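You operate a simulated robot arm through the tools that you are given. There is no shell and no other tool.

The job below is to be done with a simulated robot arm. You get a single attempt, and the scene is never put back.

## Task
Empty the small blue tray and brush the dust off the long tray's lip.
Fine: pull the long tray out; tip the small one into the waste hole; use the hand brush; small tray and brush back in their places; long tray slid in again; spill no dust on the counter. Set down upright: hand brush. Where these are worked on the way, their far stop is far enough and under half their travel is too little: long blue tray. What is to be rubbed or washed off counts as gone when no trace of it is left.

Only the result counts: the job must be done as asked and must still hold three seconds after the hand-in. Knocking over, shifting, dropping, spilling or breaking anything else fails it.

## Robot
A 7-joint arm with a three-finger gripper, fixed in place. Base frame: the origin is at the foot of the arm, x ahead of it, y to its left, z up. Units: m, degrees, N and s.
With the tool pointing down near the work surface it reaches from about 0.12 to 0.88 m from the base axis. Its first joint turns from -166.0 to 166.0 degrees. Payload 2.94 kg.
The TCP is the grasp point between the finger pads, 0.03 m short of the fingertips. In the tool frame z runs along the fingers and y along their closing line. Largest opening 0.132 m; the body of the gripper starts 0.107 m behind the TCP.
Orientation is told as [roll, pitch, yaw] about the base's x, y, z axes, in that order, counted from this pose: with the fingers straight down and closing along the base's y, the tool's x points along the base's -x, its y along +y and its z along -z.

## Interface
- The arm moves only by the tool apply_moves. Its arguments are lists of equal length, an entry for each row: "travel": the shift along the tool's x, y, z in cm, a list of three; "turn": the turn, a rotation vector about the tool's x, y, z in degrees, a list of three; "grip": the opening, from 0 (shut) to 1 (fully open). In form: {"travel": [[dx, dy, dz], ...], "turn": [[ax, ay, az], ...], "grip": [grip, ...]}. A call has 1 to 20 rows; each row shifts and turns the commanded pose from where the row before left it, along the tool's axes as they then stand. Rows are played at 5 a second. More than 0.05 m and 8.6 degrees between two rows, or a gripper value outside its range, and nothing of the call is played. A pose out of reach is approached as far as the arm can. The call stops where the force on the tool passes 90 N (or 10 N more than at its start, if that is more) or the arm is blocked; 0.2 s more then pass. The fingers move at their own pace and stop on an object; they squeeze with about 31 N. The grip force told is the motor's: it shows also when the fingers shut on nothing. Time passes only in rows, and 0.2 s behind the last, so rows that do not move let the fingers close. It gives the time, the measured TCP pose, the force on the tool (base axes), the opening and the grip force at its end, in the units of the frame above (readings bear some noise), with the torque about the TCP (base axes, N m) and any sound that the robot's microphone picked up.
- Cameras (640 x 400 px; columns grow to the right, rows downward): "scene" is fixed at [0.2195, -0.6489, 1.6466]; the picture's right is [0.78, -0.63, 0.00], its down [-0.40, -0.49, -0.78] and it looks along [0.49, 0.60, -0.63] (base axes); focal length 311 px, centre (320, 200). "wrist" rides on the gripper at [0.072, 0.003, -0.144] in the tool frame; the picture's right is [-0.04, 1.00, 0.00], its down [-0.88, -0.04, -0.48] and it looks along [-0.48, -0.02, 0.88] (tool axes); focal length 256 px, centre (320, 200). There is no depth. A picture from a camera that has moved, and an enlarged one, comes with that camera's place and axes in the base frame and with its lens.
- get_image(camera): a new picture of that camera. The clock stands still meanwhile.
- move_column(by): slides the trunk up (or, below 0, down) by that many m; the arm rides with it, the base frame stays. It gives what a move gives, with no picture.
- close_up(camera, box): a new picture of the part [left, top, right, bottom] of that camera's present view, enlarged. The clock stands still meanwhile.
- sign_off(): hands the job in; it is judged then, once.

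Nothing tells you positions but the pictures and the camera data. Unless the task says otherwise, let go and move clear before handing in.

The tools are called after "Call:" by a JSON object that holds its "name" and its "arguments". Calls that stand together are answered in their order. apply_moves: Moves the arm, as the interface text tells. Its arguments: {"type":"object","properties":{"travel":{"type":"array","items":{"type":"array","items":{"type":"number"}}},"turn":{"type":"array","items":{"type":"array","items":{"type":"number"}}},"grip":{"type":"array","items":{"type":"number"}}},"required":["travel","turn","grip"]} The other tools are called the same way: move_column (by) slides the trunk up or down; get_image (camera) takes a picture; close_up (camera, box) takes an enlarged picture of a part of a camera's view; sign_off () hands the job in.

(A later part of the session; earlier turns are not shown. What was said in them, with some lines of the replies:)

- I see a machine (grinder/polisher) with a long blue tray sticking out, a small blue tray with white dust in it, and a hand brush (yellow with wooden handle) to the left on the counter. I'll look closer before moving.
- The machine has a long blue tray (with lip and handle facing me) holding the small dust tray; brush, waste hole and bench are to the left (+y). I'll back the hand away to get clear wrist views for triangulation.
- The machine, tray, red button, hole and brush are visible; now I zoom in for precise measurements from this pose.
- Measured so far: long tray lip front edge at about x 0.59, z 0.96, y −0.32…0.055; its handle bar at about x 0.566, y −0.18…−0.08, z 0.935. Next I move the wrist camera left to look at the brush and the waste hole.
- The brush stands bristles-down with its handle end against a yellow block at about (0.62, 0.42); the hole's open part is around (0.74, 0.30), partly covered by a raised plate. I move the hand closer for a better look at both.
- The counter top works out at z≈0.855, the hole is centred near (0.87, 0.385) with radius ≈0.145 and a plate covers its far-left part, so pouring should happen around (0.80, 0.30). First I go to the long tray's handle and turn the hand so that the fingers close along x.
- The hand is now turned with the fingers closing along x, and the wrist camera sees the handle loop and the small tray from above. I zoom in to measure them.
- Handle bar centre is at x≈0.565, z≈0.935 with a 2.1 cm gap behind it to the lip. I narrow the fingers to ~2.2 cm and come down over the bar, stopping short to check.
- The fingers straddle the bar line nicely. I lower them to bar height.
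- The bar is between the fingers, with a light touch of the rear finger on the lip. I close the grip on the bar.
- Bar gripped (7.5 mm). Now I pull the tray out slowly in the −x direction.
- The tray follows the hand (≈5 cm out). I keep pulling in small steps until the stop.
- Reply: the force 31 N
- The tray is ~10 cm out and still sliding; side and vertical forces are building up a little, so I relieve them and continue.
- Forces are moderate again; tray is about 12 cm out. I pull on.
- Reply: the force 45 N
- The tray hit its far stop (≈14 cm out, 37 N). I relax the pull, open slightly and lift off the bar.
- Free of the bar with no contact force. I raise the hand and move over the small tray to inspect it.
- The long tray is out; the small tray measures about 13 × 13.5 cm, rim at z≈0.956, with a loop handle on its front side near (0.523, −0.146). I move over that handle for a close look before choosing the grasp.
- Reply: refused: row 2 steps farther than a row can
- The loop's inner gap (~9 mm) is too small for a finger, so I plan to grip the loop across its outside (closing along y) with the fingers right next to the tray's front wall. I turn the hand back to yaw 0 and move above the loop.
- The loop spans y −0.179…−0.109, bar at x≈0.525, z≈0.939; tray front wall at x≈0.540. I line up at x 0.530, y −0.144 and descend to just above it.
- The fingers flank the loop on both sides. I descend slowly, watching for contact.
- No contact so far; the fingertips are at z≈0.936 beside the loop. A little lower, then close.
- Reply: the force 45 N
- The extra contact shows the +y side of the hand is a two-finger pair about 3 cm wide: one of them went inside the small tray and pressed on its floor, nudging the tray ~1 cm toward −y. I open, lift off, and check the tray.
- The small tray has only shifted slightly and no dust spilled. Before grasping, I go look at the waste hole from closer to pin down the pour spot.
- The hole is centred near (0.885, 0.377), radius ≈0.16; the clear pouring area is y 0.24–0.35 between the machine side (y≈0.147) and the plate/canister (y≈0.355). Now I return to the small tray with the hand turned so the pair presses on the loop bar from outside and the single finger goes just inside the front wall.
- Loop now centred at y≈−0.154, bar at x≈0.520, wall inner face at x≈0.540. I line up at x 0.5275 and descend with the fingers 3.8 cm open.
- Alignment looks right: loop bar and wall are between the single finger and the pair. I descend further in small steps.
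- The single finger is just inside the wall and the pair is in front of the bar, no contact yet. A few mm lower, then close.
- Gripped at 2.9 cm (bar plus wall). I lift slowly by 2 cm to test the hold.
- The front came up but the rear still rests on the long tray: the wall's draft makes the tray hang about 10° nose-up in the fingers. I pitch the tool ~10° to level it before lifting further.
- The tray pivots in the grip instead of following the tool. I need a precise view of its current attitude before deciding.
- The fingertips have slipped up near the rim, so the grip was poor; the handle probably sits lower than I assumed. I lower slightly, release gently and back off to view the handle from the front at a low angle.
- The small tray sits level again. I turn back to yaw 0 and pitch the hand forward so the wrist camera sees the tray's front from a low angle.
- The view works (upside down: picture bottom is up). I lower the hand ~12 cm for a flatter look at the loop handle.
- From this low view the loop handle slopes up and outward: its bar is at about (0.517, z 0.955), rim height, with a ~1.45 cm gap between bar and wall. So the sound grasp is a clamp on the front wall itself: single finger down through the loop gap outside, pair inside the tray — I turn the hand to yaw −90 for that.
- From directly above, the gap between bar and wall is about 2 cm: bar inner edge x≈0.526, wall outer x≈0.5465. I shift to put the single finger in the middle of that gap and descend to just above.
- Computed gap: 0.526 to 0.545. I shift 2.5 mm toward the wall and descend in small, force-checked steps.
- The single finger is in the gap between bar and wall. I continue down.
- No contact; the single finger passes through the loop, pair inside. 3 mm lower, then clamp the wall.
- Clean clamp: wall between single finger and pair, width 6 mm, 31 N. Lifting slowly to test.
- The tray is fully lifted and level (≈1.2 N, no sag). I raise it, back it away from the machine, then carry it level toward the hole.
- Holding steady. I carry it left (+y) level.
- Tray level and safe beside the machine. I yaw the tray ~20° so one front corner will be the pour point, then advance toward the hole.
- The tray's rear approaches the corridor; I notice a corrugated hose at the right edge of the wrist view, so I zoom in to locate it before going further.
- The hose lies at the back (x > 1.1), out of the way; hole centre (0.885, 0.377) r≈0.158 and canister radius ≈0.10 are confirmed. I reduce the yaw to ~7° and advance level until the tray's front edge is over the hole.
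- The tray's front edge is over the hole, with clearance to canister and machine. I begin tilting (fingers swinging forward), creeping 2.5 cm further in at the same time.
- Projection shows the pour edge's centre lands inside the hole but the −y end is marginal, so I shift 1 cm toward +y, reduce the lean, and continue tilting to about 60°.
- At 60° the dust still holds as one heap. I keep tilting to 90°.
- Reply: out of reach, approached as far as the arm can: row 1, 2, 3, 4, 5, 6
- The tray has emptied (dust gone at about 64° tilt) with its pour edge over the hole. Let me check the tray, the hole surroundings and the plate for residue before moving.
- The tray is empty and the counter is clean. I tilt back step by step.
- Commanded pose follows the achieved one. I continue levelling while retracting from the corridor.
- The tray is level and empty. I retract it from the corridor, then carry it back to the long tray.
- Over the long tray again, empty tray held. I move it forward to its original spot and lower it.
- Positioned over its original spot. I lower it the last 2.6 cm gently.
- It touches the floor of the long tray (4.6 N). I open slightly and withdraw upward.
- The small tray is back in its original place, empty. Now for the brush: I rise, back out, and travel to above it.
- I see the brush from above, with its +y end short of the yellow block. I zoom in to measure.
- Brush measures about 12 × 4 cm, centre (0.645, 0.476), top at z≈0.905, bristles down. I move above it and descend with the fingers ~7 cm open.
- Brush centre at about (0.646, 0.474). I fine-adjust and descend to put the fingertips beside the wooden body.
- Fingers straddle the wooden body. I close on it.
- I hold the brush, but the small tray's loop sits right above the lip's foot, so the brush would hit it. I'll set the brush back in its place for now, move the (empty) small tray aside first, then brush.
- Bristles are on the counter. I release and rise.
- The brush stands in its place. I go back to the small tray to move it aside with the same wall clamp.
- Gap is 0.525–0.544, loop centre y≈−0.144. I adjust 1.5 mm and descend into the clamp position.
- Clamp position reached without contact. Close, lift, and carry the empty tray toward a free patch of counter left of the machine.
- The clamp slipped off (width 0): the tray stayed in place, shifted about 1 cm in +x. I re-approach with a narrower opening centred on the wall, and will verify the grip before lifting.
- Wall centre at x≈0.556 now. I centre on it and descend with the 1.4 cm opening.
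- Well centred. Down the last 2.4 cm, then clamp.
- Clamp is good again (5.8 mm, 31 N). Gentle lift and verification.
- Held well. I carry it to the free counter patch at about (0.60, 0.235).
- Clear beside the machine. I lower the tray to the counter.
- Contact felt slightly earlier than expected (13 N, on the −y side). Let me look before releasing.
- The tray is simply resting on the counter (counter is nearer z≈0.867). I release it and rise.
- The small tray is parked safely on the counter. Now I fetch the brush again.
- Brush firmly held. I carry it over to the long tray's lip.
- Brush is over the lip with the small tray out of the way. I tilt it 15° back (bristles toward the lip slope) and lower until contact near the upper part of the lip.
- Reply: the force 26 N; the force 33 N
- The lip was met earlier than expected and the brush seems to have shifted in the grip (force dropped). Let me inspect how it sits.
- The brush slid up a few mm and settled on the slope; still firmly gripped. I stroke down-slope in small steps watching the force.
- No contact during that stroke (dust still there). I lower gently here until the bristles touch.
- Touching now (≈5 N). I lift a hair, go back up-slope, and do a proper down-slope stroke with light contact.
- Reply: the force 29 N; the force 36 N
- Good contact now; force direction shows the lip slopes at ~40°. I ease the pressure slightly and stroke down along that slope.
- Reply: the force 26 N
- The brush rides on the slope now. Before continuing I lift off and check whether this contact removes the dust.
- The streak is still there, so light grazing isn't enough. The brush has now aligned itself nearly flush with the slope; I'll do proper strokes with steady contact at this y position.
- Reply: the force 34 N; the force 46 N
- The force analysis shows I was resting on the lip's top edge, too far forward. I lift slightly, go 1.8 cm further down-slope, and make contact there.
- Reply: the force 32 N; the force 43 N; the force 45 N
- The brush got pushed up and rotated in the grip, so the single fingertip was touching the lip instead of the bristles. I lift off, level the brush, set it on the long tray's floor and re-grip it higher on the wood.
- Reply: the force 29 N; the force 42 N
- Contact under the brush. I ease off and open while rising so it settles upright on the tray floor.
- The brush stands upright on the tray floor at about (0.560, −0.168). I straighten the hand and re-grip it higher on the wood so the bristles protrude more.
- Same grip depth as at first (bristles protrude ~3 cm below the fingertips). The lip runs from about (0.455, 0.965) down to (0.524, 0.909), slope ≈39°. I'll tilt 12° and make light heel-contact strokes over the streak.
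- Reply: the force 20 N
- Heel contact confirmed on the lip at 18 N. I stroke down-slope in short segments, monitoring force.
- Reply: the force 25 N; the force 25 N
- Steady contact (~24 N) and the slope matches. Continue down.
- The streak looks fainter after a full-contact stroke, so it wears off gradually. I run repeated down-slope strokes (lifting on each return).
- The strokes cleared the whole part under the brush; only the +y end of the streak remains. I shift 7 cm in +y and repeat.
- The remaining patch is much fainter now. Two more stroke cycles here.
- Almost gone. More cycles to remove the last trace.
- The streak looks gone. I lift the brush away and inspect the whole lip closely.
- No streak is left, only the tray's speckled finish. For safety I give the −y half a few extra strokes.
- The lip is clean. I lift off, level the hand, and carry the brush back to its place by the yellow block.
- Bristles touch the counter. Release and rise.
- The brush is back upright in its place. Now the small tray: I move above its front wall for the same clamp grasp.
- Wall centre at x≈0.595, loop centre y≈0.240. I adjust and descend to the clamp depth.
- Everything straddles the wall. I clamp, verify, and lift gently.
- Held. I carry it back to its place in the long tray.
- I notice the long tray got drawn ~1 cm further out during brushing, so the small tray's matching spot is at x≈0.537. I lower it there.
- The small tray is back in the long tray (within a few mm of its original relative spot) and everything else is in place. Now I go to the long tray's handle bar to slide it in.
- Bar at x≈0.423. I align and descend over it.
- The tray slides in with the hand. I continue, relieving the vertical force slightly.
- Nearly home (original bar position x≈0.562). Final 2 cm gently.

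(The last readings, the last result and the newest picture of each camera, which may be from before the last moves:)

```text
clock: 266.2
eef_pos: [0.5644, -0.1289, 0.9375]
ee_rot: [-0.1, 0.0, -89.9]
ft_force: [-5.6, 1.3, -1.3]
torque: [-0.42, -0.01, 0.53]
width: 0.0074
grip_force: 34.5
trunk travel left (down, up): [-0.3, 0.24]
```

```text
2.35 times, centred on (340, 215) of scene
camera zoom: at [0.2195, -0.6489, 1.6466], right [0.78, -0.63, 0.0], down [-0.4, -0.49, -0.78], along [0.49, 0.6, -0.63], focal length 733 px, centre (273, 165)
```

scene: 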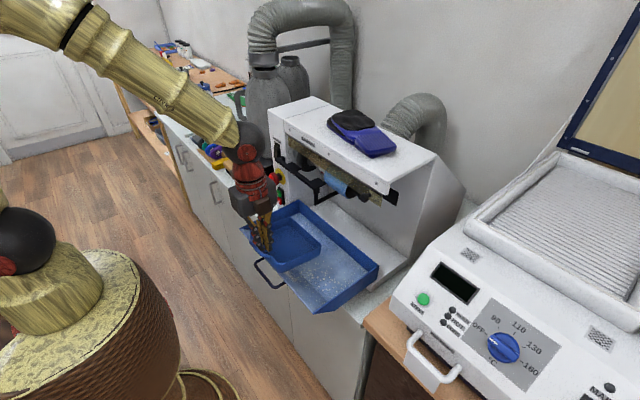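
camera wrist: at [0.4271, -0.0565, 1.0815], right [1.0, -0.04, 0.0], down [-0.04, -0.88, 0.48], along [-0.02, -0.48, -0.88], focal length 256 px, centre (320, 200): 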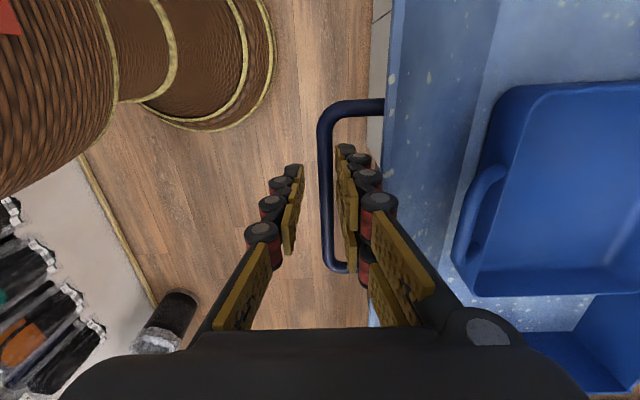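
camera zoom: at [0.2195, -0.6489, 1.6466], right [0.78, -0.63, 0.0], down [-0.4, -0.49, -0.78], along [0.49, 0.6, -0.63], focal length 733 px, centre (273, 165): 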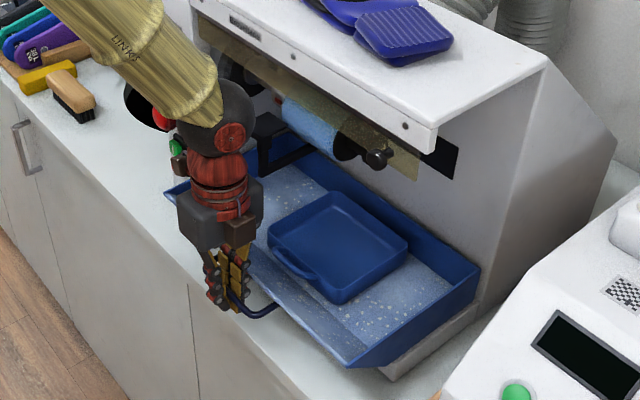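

The tray matches its starting position and the end stop is felt. One tiny extra push to confirm, then release.

Call:
{"name": "apply_moves", "arguments": {"travel": [[0, 0.2, 0], [0, 0, 0]], "turn": [[0, 0, 0], [0, 0, 0]], "grip": [0, 0]}}

Call:
{"name": "apply_moves", "arguments": {"travel": [[0, -0.3, 0], [0, 0, 0], [0, 0, 0], [0, 0, 0], [0, 0, 0], [0, 0, -2], [0, 0, -4], [0, 0, -4.5], [0, -2, -4], [0, -3, 0], [0, 0, 0]], "turn": [[0, 0, 0], [0, 0, 0], [0, 0, 0], [0, 0, 0], [0, 0, 0], [0, 0, 0], [0, 0, 0], [0, 0, 0], [0, 0, 0], [0, 0, 0], [0, 0, 0]], "grip": [0, 0.14, 0.14, 0.14, 0.14, 0.14, 0.14, 0.14, 0.14, 0.14, 0.14]}}

Call:
{"name": "get_image", "arguments": {"camera": "wrist"}}

Call:
{"name": "get_image", "arguments": {"camera": "scene"}}

Call:
{"name": "close_up", "arguments": {"camera": "scene", "box": [240, 130, 440, 300]}}

```text
clock: 266.8
eef_pos: [0.5642, -0.1291, 0.9376]
ee_rot: [-0.3, 0.1, -89.9]
ft_force: [-21.4, 2.3, 0.5]
torque: [-0.15, -0.05, 0.48]
width: 0.0074
grip_force: 33.9
trunk travel left (down, up): [-0.3, 0.24]
```

```text
clock: 269.2
eef_pos: [0.5129, -0.1318, 1.0813]
ee_rot: [0.0, 0.0, -89.8]
ft_force: [-0.3, 0.6, -0.2]
torque: [-0.01, 0.01, -0.02]
width: 0.0187
grip_force: 0.1
trunk travel left (down, up): [-0.3, 0.24]
```

```text
taken
camera wrist: at [0.5162, -0.0579, 1.2258], right [1.0, -0.04, 0.0], down [-0.04, -0.88, 0.48], along [-0.02, -0.48, -0.88], focal length 256 px, centre (320, 200)
```

wrist: 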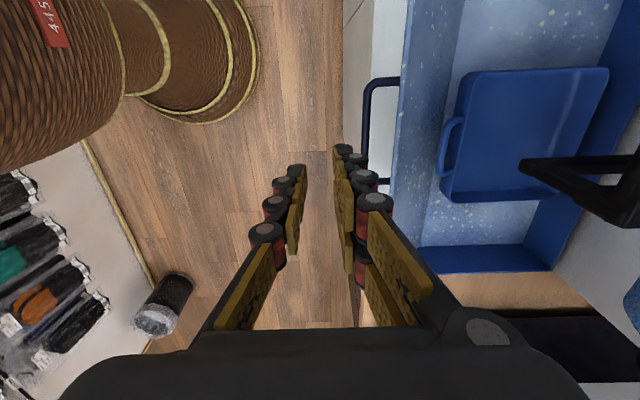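

```text
taken
```

scene: 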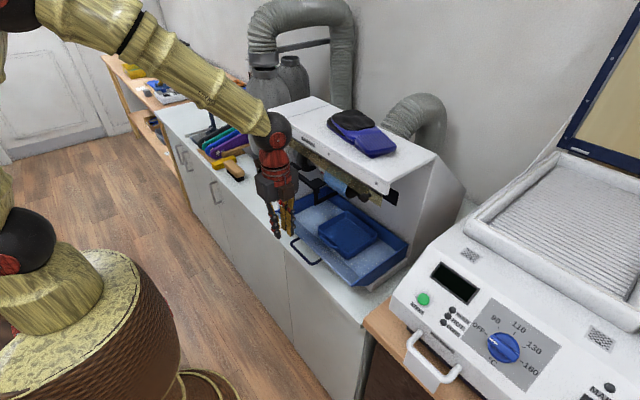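

```text
2.35 times, centred on (340, 215) of scene
camera zoom: at [0.2195, -0.6489, 1.6466], right [0.78, -0.63, 0.0], down [-0.4, -0.49, -0.78], along [0.49, 0.6, -0.63], focal length 733 px, centre (273, 165)
```

zoom: 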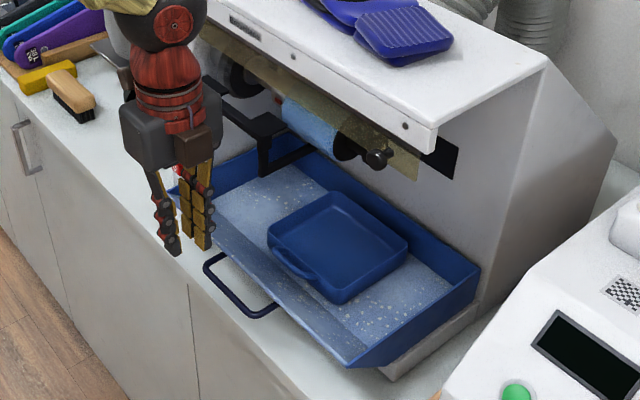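

The long tray is fully in, small tray in it, brush in its place. I move the hand clear and inspect everything one last time.

Call:
{"name": "apply_moves", "arguments": {"travel": [[0, -4, -2], [0, -4, -2], [0, -3, -3], [0, 0, -4], [0, 0, 0]], "turn": [[0, 0, 0], [0, 0, 0], [0, 0, 0], [0, 0, 0], [0, 0, 0]], "grip": [0.3, 0.5, 0.5, 0.5, 0.5]}}

Call:
{"name": "close_up", "arguments": {"camera": "scene", "box": [270, 180, 420, 290]}}

Call:
{"name": "close_up", "arguments": {"camera": "scene", "box": [180, 110, 310, 220]}}

Call:
{"name": "close_up", "arguments": {"camera": "scene", "box": [280, 210, 360, 270]}}

Call:
{"name": "get_image", "arguments": {"camera": "wrist"}}

```text
clock: 270.4
eef_pos: [0.4021, -0.1292, 1.1931]
ee_rot: [0.1, 0.0, -89.9]
ft_force: [-0.4, 0.2, 0.2]
torque: [0.01, -0.01, 0.0]
width: 0.066
grip_force: 0.0
trunk travel left (down, up): [-0.3, 0.24]
```

```text
3.64 times, centred on (345, 235) of scene
camera zoom: at [0.2195, -0.6489, 1.6466], right [0.78, -0.63, 0.0], down [-0.4, -0.49, -0.78], along [0.49, 0.6, -0.63], focal length 1132 px, centre (229, 73)
```

zoom: 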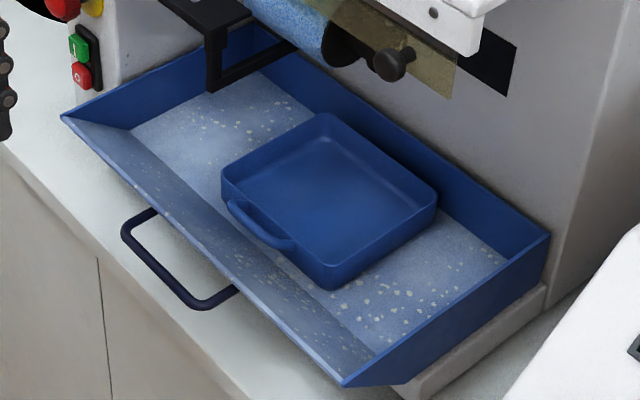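

```text
3.64 times, centred on (245, 165) of scene
camera zoom: at [0.2195, -0.6489, 1.6466], right [0.78, -0.63, 0.0], down [-0.4, -0.49, -0.78], along [0.49, 0.6, -0.63], focal length 1132 px, centre (593, 327)
```

zoom: 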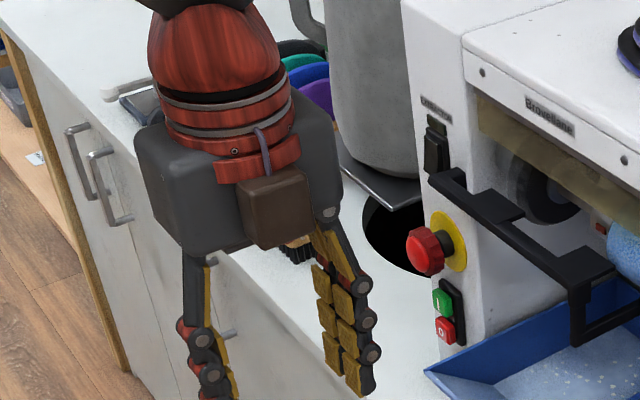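

```text
6.67 times, centred on (320, 240) of scene
camera zoom: at [0.2195, -0.6489, 1.6466], right [0.78, -0.63, 0.0], down [-0.4, -0.49, -0.78], along [0.49, 0.6, -0.63], focal length 2076 px, centre (320, -67)
```

zoom: 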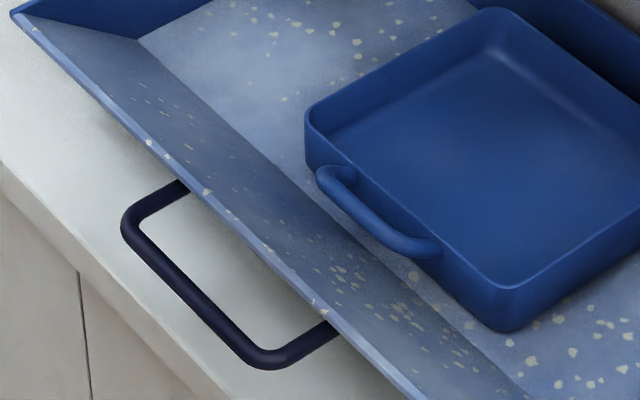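

```text
taken
camera wrist: at [0.406, -0.0569, 1.3365], right [1.0, -0.04, 0.0], down [-0.04, -0.88, 0.48], along [-0.02, -0.48, -0.88], focal length 256 px, centre (320, 200)
```

wrist: 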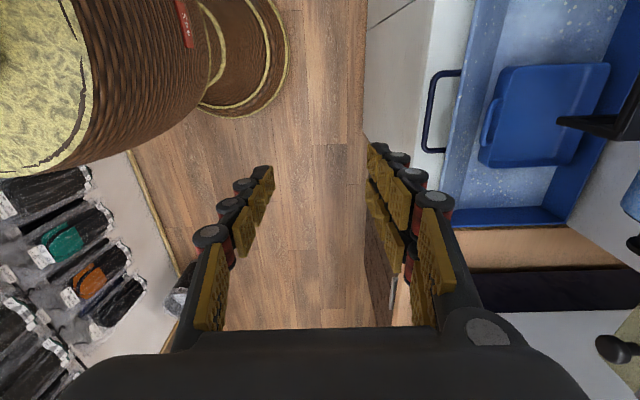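

All looks right; I just shift the hand aside so the scene camera can confirm the brush and counter.

Call:
{"name": "apply_moves", "arguments": {"travel": [[0, -4, -3], [-4.5, 0, 0], [-4.5, 0, 0], [-4.5, 0, 0], [-4.5, 0, 0], [0, 0, 0]], "turn": [[0, 0, 0], [0, 0, 0], [0, 0, 0], [0, 0, 0], [0, 0, 0], [0, 0, 0]], "grip": [0.5, 0.5, 0.5, 0.5, 0.5, 0.5]}}

Call:
{"name": "get_image", "arguments": {"camera": "scene"}}

Call:
{"name": "close_up", "arguments": {"camera": "scene", "box": [180, 110, 310, 220]}}

```text
clock: 271.8
eef_pos: [0.3632, -0.3099, 1.2231]
ee_rot: [0.0, 0.0, -89.9]
ft_force: [-0.2, -0.3, -0.4]
torque: [-0.01, 0.0, -0.01]
width: 0.0661
grip_force: 0.1
trunk travel left (down, up): [-0.3, 0.24]
```

```text
taken
```

scene: 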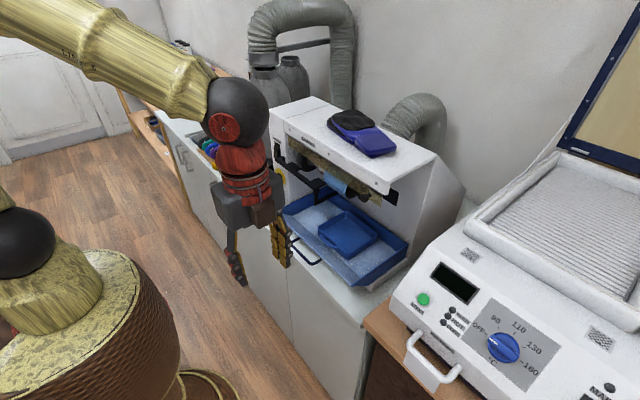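

```text
3.64 times, centred on (245, 165) of scene
camera zoom: at [0.2195, -0.6489, 1.6466], right [0.78, -0.63, 0.0], down [-0.4, -0.49, -0.78], along [0.49, 0.6, -0.63], focal length 1132 px, centre (593, 327)
```

zoom: 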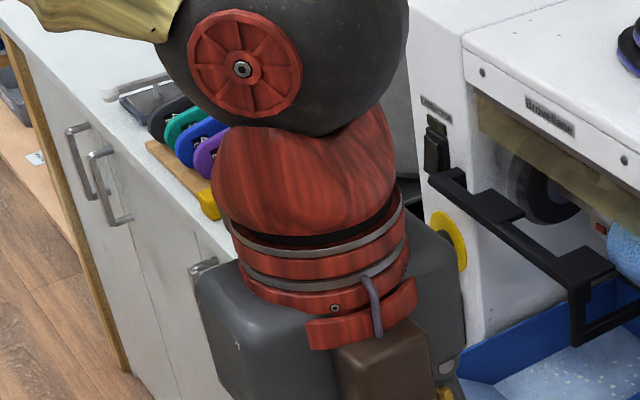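

The hand blocks the view here; I move it to the other side, high up, where the brush was visible before.

Call:
{"name": "apply_moves", "arguments": {"travel": [[4.7, 0, -1], [4.7, 0, -1], [4.7, 0, -1], [4.7, 0, -1], [4.7, 0, -1], [4.7, 0, -1], [4.7, 0, -1], [4.7, 0, -1], [4.7, 0, 0], [4.7, 0, 0], [4.7, 0, 0], [4.7, 0, 0], [4.7, 0, 0], [0, 0, 0]], "turn": [[0, 0, 0], [0, 0, 0], [0, 0, 0], [0, 0, 0], [0, 0, 0], [0, 0, 0], [0, 0, 0], [0, 0, 0], [0, 0, 0], [0, 0, 0], [0, 0, 0], [0, 0, 0], [0, 0, 0], [0, 0, 0]], "grip": [0.5, 0.5, 0.5, 0.5, 0.5, 0.5, 0.5, 0.5, 0.5, 0.5, 0.5, 0.5, 0.5, 0.5]}}

Call:
{"name": "get_image", "arguments": {"camera": "scene"}}

Call:
{"name": "close_up", "arguments": {"camera": "scene", "box": [180, 110, 310, 220]}}

```text
clock: 274.8
eef_pos: [0.3662, 0.303, 1.3044]
ee_rot: [0.1, -0.1, -89.9]
ft_force: [0.2, 0.3, 0.5]
torque: [-0.02, 0.0, 0.02]
width: 0.0659
grip_force: 0.1
trunk travel left (down, up): [-0.3, 0.24]
```

```text
taken
```

scene: 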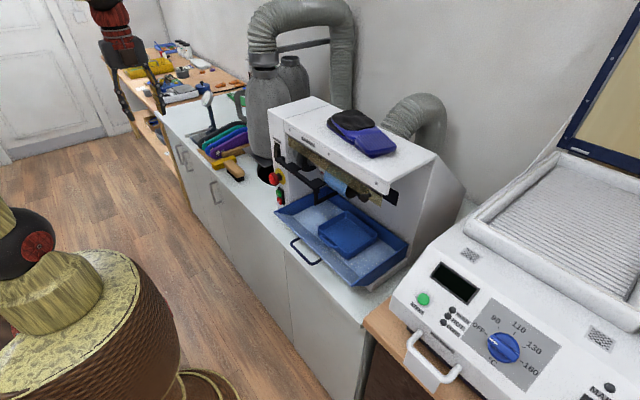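

```text
3.64 times, centred on (245, 165) of scene
camera zoom: at [0.2195, -0.6489, 1.6466], right [0.78, -0.63, 0.0], down [-0.4, -0.49, -0.78], along [0.49, 0.6, -0.63], focal length 1132 px, centre (593, 327)
```

zoom: 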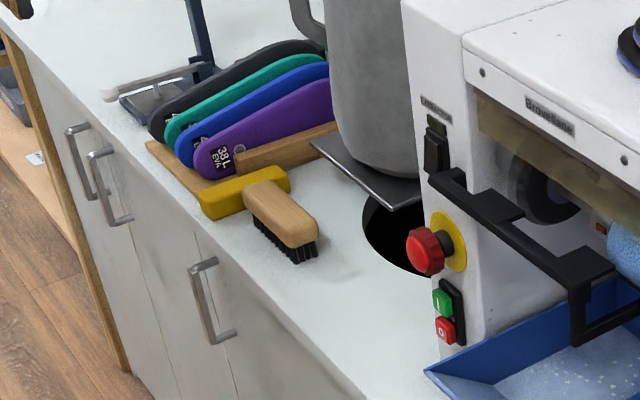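

The brush is upright in its place and the counter is clean. The small tray is empty and back in the long tray, the lip shows no dust, and the long tray is pushed fully in. The hand is clear, so I hand the job in.

Call:
{"name": "sign_off", "arguments": {}}

```text
The job is handed in.
```

I finished the job and handed it in. The cameras show no dust on the counter; I have no verdict back from the judging.

- **Small tray:** It tipped out completely over the waste hole and is back in the long tray. It sits within about 5 mm of where it started, going by the camera pictures.
- **Long tray lip:** The dust streak is gone after repeated down-slope brush strokes. The pale specks still visible are on the tray floor too and did not change under the brush, so I took them as part of its finish.
- **Long tray:** I pulled it out to its far stop before brushing, then slid it back in to its end stop.
- **Hand brush:** It stands upright, bristles down, next to the yellow block, within a few millimetres of its original place.

- **Small tray on the counter:** Its handle was in the way of the brush, so I stood it there, empty, during the brushing.
- **Slips:** Early on I nudged the small tray about 1 cm, and twice it slipped out of my grip without leaving the long tray. I also had to set the brush down on the long tray floor once to re-grip it. None of this spilled dust or moved anything else that I could see.
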